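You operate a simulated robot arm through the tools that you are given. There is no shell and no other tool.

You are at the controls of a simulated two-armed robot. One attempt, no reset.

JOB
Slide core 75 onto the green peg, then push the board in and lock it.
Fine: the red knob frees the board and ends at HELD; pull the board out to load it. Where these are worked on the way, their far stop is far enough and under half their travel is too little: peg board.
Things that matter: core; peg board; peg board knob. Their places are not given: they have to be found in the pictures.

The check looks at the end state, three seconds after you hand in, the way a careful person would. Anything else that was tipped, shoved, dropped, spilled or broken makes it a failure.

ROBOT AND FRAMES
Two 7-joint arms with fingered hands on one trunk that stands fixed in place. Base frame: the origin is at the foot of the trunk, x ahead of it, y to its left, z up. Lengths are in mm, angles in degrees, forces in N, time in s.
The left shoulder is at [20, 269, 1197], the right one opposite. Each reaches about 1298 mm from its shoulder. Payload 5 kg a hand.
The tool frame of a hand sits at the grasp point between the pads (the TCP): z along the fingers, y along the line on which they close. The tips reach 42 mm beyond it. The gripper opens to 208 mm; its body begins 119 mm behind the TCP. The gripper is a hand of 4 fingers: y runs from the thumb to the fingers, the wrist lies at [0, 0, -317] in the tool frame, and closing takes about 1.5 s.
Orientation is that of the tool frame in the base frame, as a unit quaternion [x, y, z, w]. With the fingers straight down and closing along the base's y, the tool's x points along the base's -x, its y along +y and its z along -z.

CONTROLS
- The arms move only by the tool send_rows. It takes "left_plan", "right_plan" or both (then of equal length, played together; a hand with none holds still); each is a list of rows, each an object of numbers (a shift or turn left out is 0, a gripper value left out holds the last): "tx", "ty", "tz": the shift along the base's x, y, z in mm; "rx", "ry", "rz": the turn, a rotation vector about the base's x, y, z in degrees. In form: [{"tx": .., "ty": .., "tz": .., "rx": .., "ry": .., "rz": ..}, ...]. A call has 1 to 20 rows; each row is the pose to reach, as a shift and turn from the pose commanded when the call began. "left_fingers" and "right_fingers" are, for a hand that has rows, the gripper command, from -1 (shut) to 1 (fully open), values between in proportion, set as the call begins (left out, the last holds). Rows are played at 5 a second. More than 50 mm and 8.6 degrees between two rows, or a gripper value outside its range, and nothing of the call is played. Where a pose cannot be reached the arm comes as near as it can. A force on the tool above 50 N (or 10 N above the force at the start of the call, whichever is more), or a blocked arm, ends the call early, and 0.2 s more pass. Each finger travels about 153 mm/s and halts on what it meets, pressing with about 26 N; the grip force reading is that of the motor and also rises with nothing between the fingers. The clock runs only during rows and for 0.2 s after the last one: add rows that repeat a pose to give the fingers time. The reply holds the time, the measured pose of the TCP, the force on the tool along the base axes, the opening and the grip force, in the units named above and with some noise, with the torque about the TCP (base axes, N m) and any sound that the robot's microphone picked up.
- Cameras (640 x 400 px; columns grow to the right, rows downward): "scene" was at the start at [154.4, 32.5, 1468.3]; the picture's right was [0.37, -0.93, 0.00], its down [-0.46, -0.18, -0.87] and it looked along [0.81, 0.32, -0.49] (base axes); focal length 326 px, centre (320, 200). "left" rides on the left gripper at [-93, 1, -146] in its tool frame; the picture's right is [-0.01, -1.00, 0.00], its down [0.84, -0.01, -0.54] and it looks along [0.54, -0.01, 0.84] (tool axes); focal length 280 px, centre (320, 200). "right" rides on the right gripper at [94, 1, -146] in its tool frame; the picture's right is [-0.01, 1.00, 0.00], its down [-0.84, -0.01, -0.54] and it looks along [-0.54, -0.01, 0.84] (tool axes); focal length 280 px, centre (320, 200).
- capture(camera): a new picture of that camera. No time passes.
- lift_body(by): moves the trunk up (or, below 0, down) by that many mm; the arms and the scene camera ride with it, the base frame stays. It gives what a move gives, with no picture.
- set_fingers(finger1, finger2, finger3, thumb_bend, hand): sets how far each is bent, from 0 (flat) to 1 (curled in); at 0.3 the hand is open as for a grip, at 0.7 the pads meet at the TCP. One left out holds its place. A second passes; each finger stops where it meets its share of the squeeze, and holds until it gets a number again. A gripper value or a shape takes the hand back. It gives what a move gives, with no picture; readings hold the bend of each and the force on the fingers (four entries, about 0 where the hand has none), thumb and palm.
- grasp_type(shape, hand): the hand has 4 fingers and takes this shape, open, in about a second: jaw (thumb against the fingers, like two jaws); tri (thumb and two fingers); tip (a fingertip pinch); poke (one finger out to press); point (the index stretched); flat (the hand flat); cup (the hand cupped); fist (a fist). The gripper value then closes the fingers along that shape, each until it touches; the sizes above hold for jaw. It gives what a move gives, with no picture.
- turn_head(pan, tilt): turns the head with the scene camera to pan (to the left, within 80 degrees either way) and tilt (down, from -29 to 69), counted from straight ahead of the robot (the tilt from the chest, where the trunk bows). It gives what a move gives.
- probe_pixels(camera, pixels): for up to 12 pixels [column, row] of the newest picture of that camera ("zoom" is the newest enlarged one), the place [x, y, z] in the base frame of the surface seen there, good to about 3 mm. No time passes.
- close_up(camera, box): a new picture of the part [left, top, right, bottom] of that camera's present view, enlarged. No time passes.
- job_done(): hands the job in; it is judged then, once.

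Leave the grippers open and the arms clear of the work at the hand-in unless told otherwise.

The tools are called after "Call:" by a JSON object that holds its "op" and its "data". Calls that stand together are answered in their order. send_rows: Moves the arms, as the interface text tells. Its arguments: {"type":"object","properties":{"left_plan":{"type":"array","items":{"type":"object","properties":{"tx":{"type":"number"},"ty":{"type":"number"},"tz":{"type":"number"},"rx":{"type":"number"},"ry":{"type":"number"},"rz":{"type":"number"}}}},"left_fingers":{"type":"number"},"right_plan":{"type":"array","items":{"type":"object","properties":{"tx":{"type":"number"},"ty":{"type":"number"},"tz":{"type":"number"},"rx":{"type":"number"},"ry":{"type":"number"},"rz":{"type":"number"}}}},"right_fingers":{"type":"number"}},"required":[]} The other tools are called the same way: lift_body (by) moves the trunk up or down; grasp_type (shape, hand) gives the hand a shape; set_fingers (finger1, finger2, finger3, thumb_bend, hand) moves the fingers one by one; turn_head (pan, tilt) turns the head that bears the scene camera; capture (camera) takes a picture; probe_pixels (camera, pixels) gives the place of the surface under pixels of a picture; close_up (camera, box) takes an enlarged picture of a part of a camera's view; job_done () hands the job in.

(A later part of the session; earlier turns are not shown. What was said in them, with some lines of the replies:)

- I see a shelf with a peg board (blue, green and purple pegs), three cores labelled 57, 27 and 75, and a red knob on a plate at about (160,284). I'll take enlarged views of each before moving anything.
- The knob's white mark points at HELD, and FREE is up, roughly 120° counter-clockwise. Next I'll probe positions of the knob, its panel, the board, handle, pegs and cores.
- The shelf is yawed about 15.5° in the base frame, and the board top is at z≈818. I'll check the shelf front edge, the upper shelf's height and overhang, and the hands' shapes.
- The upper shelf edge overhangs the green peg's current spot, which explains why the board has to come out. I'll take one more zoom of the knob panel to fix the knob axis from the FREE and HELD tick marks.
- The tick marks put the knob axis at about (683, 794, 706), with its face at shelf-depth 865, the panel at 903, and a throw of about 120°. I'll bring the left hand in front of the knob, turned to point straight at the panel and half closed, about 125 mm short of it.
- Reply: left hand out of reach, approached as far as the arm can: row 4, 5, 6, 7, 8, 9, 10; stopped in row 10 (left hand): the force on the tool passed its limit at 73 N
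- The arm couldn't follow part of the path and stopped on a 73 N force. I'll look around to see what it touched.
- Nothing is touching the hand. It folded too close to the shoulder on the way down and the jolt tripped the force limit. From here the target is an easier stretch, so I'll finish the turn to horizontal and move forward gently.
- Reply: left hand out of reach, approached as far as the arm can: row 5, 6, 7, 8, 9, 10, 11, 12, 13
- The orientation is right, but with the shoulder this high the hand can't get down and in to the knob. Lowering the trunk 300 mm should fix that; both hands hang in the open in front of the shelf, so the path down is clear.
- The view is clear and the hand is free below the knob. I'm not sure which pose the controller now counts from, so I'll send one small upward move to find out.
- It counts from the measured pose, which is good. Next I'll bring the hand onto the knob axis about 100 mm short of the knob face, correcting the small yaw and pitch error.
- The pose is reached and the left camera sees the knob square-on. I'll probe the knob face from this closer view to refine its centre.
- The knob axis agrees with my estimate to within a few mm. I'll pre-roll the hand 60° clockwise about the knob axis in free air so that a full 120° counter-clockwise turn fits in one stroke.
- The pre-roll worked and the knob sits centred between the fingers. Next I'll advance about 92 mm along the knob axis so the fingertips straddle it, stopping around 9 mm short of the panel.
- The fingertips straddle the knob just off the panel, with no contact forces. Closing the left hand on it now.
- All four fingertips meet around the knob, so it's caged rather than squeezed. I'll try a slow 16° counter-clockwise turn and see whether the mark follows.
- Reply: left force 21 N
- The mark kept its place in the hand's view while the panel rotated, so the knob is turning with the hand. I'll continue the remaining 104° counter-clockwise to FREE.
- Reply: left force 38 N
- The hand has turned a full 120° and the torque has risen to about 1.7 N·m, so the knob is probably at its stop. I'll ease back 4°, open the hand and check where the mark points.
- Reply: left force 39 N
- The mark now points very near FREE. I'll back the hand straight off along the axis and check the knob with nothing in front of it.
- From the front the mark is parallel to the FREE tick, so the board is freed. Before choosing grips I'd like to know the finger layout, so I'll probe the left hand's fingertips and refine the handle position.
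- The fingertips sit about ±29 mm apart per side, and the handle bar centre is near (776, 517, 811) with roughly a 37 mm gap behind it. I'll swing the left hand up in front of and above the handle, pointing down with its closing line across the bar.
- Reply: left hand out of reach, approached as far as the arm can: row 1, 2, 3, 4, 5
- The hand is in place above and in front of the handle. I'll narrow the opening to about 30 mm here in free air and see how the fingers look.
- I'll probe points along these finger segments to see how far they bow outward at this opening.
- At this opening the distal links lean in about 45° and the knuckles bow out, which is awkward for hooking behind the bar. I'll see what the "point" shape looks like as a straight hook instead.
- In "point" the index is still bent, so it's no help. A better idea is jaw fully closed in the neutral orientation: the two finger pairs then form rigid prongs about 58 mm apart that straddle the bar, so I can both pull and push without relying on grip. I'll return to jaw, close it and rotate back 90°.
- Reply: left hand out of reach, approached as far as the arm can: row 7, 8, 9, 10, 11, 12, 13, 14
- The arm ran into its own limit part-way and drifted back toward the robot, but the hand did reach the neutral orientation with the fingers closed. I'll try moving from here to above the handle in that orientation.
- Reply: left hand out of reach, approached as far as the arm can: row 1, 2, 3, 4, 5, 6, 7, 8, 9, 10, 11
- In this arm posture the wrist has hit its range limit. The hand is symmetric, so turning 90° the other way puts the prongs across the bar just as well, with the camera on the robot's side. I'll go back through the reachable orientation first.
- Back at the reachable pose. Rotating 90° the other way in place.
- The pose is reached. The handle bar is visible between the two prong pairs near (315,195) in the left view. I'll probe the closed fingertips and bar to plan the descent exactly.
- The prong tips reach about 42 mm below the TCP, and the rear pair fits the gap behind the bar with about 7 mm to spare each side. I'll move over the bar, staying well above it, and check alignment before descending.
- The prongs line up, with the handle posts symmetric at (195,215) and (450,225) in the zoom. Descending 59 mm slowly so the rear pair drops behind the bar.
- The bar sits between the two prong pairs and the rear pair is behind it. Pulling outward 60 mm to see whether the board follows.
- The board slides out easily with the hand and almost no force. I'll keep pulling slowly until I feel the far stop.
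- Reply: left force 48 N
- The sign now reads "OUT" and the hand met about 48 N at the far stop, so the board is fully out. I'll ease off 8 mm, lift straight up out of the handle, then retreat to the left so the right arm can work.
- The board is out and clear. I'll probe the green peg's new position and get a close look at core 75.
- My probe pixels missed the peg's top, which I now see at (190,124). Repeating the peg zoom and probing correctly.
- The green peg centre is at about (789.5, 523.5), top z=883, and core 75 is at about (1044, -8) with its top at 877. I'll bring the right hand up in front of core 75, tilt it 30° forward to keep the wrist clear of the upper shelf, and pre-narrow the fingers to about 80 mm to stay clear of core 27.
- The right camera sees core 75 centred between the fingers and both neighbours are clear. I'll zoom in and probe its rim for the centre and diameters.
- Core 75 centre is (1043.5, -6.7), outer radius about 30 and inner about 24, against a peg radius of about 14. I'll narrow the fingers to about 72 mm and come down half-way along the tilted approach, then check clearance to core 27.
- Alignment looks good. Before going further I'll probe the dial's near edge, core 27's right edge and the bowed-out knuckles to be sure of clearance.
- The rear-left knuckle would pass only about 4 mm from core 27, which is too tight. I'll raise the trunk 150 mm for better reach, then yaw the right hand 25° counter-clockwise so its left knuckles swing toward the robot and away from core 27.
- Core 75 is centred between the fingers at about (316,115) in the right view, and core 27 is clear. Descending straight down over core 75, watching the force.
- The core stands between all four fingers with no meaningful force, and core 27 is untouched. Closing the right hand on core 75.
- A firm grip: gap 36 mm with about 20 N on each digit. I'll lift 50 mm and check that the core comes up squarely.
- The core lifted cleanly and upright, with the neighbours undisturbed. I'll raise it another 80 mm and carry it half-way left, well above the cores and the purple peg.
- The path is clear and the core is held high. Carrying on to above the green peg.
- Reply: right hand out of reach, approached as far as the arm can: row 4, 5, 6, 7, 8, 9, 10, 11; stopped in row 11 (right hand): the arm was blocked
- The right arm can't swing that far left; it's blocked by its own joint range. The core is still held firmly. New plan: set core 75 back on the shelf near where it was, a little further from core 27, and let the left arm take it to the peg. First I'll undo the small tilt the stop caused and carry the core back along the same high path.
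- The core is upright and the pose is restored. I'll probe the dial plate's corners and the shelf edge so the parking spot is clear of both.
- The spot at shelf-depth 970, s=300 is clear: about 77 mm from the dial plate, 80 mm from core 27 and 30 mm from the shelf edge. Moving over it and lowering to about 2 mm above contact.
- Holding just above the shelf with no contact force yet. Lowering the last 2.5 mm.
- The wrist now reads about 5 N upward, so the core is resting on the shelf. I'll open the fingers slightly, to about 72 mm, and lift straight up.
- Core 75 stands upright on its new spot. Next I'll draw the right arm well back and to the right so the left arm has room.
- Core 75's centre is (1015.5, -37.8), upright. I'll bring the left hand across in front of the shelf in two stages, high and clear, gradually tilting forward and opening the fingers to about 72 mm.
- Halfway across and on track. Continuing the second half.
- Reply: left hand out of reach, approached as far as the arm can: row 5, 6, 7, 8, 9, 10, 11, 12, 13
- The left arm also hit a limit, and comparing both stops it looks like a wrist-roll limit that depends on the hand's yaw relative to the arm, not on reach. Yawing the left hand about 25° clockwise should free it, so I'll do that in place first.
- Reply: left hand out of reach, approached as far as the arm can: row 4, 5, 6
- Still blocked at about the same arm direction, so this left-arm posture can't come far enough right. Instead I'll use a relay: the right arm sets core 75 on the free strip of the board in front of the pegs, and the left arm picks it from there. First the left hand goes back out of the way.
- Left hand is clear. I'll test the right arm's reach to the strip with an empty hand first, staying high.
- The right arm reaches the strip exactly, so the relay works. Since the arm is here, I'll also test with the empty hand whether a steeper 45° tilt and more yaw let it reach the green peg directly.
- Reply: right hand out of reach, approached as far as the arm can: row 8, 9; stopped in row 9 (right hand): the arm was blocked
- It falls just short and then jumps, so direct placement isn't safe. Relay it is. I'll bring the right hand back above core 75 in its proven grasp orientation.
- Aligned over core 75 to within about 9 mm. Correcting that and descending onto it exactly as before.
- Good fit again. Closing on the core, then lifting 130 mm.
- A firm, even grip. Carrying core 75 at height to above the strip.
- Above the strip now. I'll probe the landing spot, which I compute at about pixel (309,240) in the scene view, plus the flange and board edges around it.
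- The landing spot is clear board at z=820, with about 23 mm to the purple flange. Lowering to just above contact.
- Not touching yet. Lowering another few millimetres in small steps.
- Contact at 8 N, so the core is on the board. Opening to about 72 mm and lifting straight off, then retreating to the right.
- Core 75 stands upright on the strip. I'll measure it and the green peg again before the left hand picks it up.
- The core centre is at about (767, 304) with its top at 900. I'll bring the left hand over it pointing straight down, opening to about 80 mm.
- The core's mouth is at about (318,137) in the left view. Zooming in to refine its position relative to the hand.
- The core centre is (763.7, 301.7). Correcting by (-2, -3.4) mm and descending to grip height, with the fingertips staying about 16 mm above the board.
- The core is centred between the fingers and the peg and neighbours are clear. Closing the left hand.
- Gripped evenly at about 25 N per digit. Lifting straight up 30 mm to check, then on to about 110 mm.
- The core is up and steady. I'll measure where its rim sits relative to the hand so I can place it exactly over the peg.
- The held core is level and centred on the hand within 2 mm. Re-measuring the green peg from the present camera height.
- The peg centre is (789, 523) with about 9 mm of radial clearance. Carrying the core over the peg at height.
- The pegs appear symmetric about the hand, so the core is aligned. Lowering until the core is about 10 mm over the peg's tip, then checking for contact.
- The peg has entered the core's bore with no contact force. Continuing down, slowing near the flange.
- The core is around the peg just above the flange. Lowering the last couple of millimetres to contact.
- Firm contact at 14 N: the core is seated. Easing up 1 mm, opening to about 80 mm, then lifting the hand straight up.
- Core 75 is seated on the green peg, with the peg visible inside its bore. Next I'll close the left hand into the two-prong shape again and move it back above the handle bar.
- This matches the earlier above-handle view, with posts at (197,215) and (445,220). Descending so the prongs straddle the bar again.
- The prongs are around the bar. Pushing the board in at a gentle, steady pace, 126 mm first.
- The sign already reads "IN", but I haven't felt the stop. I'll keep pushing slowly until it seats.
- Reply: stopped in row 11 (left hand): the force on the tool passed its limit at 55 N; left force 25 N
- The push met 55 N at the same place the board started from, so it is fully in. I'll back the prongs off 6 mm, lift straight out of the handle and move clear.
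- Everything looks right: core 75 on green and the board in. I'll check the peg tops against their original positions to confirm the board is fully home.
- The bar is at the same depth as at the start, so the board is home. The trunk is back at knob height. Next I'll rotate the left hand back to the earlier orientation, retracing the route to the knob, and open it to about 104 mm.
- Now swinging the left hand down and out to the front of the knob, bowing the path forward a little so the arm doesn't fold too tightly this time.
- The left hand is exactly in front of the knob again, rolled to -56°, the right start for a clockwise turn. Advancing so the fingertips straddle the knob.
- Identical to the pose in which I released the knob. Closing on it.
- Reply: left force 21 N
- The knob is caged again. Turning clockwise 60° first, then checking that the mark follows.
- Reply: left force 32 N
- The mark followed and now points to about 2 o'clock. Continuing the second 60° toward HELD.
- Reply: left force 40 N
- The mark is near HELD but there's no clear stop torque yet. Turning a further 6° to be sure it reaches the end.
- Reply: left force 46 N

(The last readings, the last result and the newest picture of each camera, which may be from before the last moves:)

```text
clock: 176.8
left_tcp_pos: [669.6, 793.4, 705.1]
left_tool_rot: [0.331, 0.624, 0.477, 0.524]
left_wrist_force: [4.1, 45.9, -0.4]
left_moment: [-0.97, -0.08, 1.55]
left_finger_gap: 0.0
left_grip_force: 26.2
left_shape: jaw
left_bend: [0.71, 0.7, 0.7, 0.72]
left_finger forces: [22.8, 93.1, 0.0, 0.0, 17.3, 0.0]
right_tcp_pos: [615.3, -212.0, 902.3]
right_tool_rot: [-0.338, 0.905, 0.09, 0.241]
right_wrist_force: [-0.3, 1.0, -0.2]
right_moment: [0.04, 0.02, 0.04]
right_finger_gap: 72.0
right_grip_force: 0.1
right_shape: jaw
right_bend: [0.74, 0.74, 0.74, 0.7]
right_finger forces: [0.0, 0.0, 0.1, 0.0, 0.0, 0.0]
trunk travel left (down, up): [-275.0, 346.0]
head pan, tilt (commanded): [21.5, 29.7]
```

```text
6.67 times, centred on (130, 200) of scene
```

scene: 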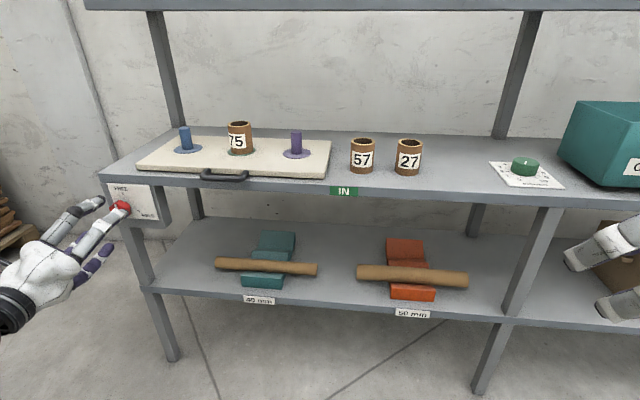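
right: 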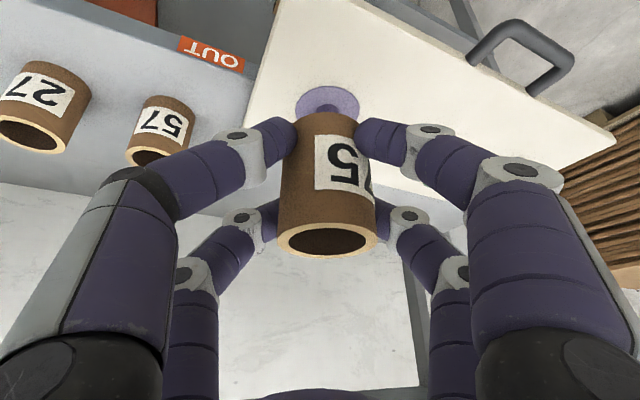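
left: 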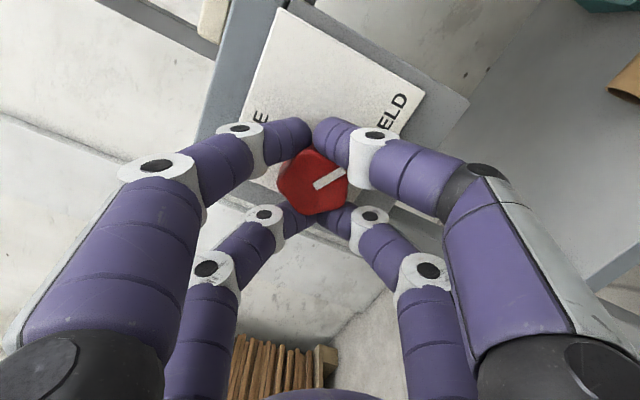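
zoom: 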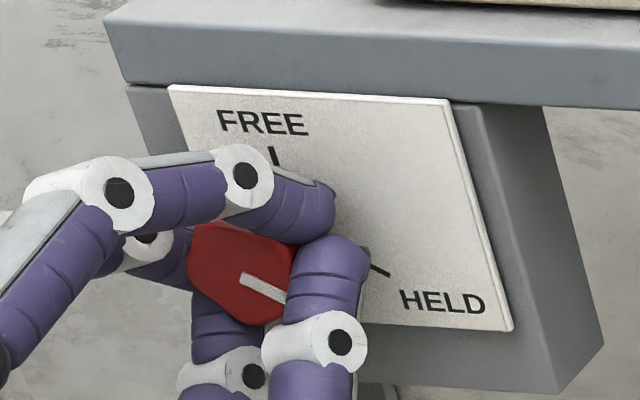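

Torque has risen to about 1 N·m and the mark now stays put while the hand turns, so it's at its stop. Easing back 5°, opening and withdrawing to check.

Call:
{"op": "send_rows", "data": {"left_plan": [{"rx": -2.4, "ry": -0.65}, {"rx": -4.83, "ry": -1.29}, {"rx": -4.83, "ry": -1.29}]}}

Call:
{"op": "send_rows", "data": {"left_plan": [{}, {}, {}, {}, {}, {}], "left_fingers": 0}}

Call:
{"op": "send_rows", "data": {"left_plan": [{"tx": -14.5, "ty": -3.9}, {"tx": -33.8, "ty": -9.1}, {"tx": -53.1, "ty": -14.2}, {"tx": -72.4, "ty": -19.4}, {"tx": -91.8, "ty": -24.6}, {"tx": -106.2, "ty": -28.5}]}}

Call:
{"op": "close_up", "data": {"camera": "left", "box": [220, 40, 440, 200]}}

Call:
{"op": "close_up", "data": {"camera": "scene", "box": [90, 170, 170, 230]}}

```text
clock: 177.7
left_tcp_pos: [670.2, 793.5, 707.0]
left_tool_rot: [0.304, 0.638, 0.452, 0.545]
left_wrist_force: [-0.9, 42.6, -0.6]
left_moment: [-0.2, 0.24, 1.63]
left_finger_gap: 0.0
left_grip_force: 26.7
left_shape: jaw
left_bend: [0.71, 0.7, 0.7, 0.72]
left_finger forces: [35.1, 90.5, 0.1, 0.0, 13.8, 0.0]
right_tcp_pos: [615.6, -211.7, 902.5]
right_tool_rot: [-0.336, 0.906, 0.089, 0.242]
right_wrist_force: [0.3, -0.4, 0.9]
right_moment: [-0.02, 0.01, 0.0]
right_finger_gap: 72.0
right_grip_force: 0.0
right_shape: jaw
right_bend: [0.74, 0.74, 0.74, 0.7]
right_finger forces: [0.0, 0.0, 0.0, 0.1, 0.1, 0.0]
trunk travel left (down, up): [-275.0, 346.0]
head pan, tilt (commanded): [21.5, 29.7]
```

```text
clock: 179.1
left_tcp_pos: [670.8, 790.5, 707.4]
left_tool_rot: [0.306, 0.636, 0.452, 0.545]
left_wrist_force: [0.5, 0.0, 0.3]
left_moment: [0.03, 0.01, -0.01]
left_finger_gap: 103.8
left_grip_force: 0.0
left_shape: jaw
left_bend: [0.73, 0.73, 0.73, 0.7]
left_finger forces: [0.0, 0.0, 0.1, 0.1, 0.0, 0.0]
right_tcp_pos: [614.7, -213.3, 901.7]
right_tool_rot: [-0.336, 0.906, 0.089, 0.241]
right_wrist_force: [0.5, -0.6, -0.4]
right_moment: [0.02, 0.01, 0.01]
right_finger_gap: 72.0
right_grip_force: 0.0
right_shape: jaw
right_bend: [0.74, 0.74, 0.74, 0.7]
right_finger forces: [0.0, 0.2, 0.0, 0.0, 0.0, 0.0]
trunk travel left (down, up): [-275.0, 346.0]
head pan, tilt (commanded): [21.5, 29.7]
```

```text
clock: 180.4
left_tcp_pos: [564.8, 762.0, 707.1]
left_tool_rot: [0.306, 0.636, 0.452, 0.546]
left_wrist_force: [0.3, 0.2, -1.2]
left_moment: [-0.04, 0.01, 0.06]
left_finger_gap: 103.5
left_grip_force: 0.1
left_shape: jaw
left_bend: [0.73, 0.73, 0.73, 0.7]
left_finger forces: [0.0, 0.0, 0.1, 0.0, 0.0, 0.0]
right_tcp_pos: [616.1, -214.6, 902.2]
right_tool_rot: [-0.337, 0.906, 0.089, 0.241]
right_wrist_force: [-0.5, 0.1, 0.3]
right_moment: [0.03, 0.01, 0.0]
right_finger_gap: 72.0
right_grip_force: 0.0
right_shape: jaw
right_bend: [0.74, 0.74, 0.74, 0.7]
right_finger forces: [0.1, 0.0, 0.0, 0.0, 0.0, 0.1]
trunk travel left (down, up): [-275.0, 346.0]
head pan, tilt (commanded): [21.5, 29.7]
```

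```text
2.50 times, centred on (330, 120) of left
```

zoom: 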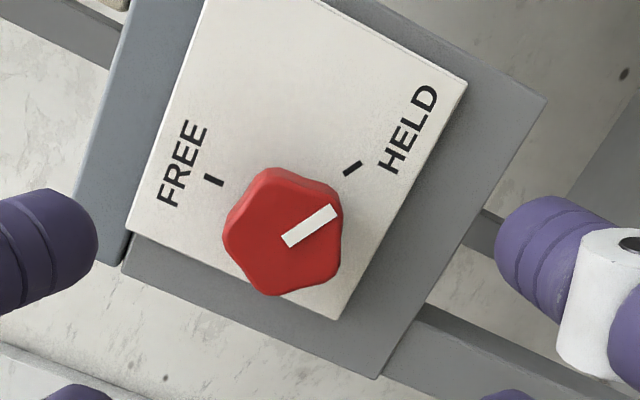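

```text
6.67 times, centred on (130, 200) of scene
```

zoom: 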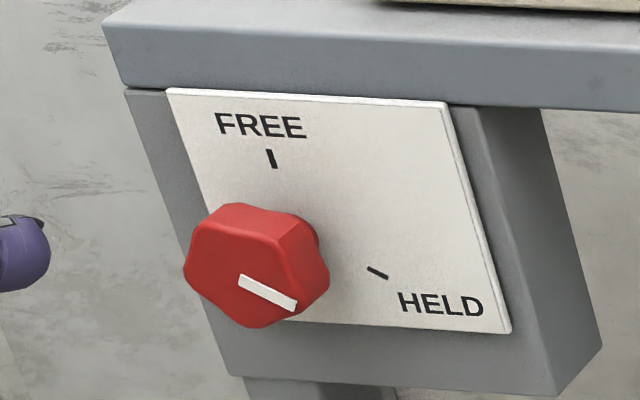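

The mark points at HELD as far as I can tell. To be precise, I'll put the camera in exactly the same neutral pose as my first close-up and compare the two.

Call:
{"op": "send_rows", "data": {"left_plan": [{"tx": 2, "ty": 0.6, "rx": -7.8, "ry": -2.1}, {"tx": 4, "ty": 1.3, "rx": -15.6, "ry": -4.2}, {"tx": 6, "ty": 2, "rx": -23.4, "ry": -6.3}, {"tx": 9, "ty": 3, "rx": -31.2, "ry": -8.4}, {"tx": 12, "ty": 4, "rx": -39, "ry": -10.5}, {"tx": 14, "ty": 4.5, "rx": -46.8, "ry": -12.5}, {"tx": 16.9, "ty": 5.3, "tz": 0.5, "rx": -54.7, "ry": -14.7}, {"tx": 16.9, "ty": 5.3, "tz": 0.5, "rx": -62.6, "ry": -16.8}, {"tx": 16.9, "ty": 5.3, "tz": 0.5, "rx": -62.6, "ry": -16.8}]}}

Call:
{"op": "close_up", "data": {"camera": "left", "box": [260, 50, 420, 190]}}

```text
clock: 182.4
left_tcp_pos: [582.1, 766.3, 708.0]
left_tool_rot: [-0.089, 0.696, 0.095, 0.706]
left_wrist_force: [0.5, 0.2, 0.6]
left_moment: [0.02, -0.02, 0.02]
left_finger_gap: 103.7
left_grip_force: 0.0
left_shape: jaw
left_bend: [0.73, 0.73, 0.73, 0.7]
left_finger forces: [0.0, 0.0, 0.0, 0.1, 0.1, 0.1]
right_tcp_pos: [615.5, -213.9, 901.4]
right_tool_rot: [-0.337, 0.906, 0.09, 0.241]
right_wrist_force: [0.8, 0.7, 0.1]
right_moment: [-0.02, 0.01, -0.01]
right_finger_gap: 71.9
right_grip_force: 0.0
right_shape: jaw
right_bend: [0.74, 0.74, 0.74, 0.7]
right_finger forces: [0.0, 0.0, 0.0, 0.0, 0.1, 0.0]
trunk travel left (down, up): [-275.0, 346.0]
head pan, tilt (commanded): [21.5, 29.7]
```

```text
2.86 times, centred on (340, 120) of left
```

zoom: 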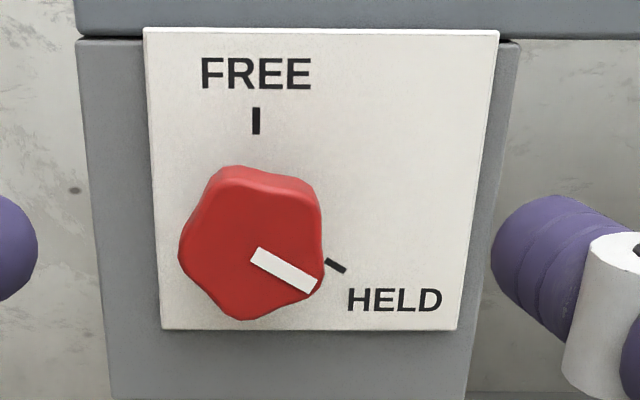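

The mark matches the very first close-up exactly, so the knob is back at HELD. Now I'll draw the left hand away from the shelf and open both hands fully.

Call:
{"op": "send_rows", "data": {"left_plan": [{"tx": -10, "ty": 10, "tz": -12}, {"tx": -20, "ty": 22, "tz": -26}, {"tx": -30, "ty": 36, "tz": -44}, {"tx": -40, "ty": 50, "tz": -64}, {"tx": -50, "ty": 65, "tz": -86}, {"tx": -58, "ty": 79, "tz": -108}, {"tx": -58, "ty": 79, "tz": -108}, {"tx": -58, "ty": 79, "tz": -108}], "right_plan": [{}, {}, {}, {}, {}, {}, {}, {}], "left_fingers": 1, "right_fingers": 1}}

Call:
{"op": "capture", "data": {"camera": "scene"}}

Call:
{"op": "close_up", "data": {"camera": "scene", "box": [90, 110, 350, 240]}}

Call:
{"op": "close_up", "data": {"camera": "scene", "box": [330, 100, 640, 300]}}

```text
clock: 184.2
left_tcp_pos: [522.2, 845.6, 599.4]
left_tool_rot: [-0.089, 0.696, 0.096, 0.706]
left_wrist_force: [-0.2, -0.6, 0.2]
left_moment: [0.01, 0.05, 0.01]
left_finger_gap: 208.0
left_grip_force: 0.1
left_shape: jaw
left_bend: [0.3, 0.3, 0.3, 0.3]
left_finger forces: [0.0, 0.0, 0.1, 0.1, 0.1, 0.0]
right_tcp_pos: [614.9, -213.6, 902.9]
right_tool_rot: [-0.337, 0.906, 0.09, 0.242]
right_wrist_force: [0.5, 0.9, -0.4]
right_moment: [0.03, 0.01, 0.07]
right_finger_gap: 207.6
right_grip_force: 0.1
right_shape: jaw
right_bend: [0.3, 0.3, 0.3, 0.3]
right_finger forces: [0.0, 0.0, 0.0, 0.1, 0.0, 0.1]
trunk travel left (down, up): [-275.0, 346.0]
head pan, tilt (commanded): [21.5, 29.7]
```

```text
taken
```

scene: 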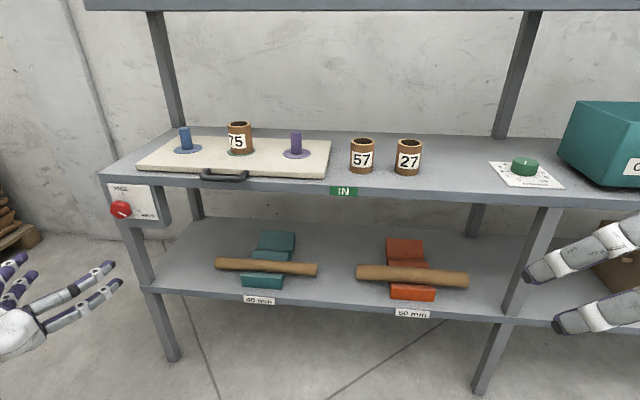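

```text
2.46 times, centred on (220, 175) of scene
```

zoom: 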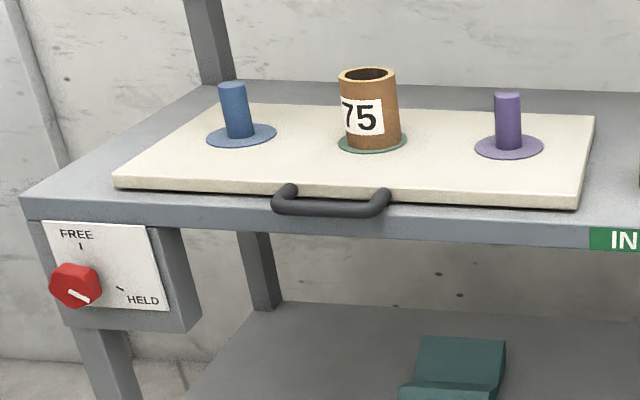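

```text
2.00 times, centred on (485, 200) of scene
```

zoom: 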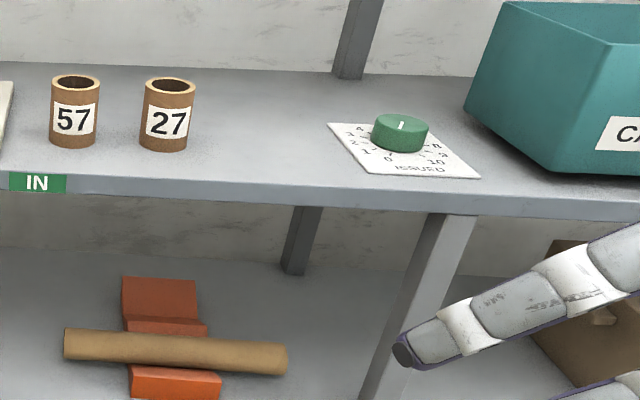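

Final check:
- Core 75 sits on the green peg.
- The board is in, the sign reads "IN", and the knob points at HELD.
- Cores 57 and 27, the dial and the bins are where they were.
- Both hands are open and clear of the shelf.

Handing in.

Call:
{"op": "job_done", "data": {}}

```text
The job is handed in.
```

Core 75 is on the green peg, and the board is pushed fully in and locked with the red knob at HELD. I've handed the job in; no verdict came back with it.

- **Loading:** I turned the knob to FREE and pulled the board out to its far stop (the sign read OUT). I then lowered the core onto the peg until it rested on the flange.
- **Locking:** I pushed the board in until it hit its stop, with the handle back where it started. The knob's mark matches my first close-up of it at HELD.
- **Extra moves of core 75:** The right arm could not reach the green peg. It set the core down twice on the way: once on the shelf near its old spot, and once on the free strip of the board. The left arm picked it up from the board and placed it on the peg.
- **Everything else:** Cores 57 and 27 and the ISSUED dial look unmoved in the final pictures, and the bins look undisturbed. Both hands are open and clear of the shelf.
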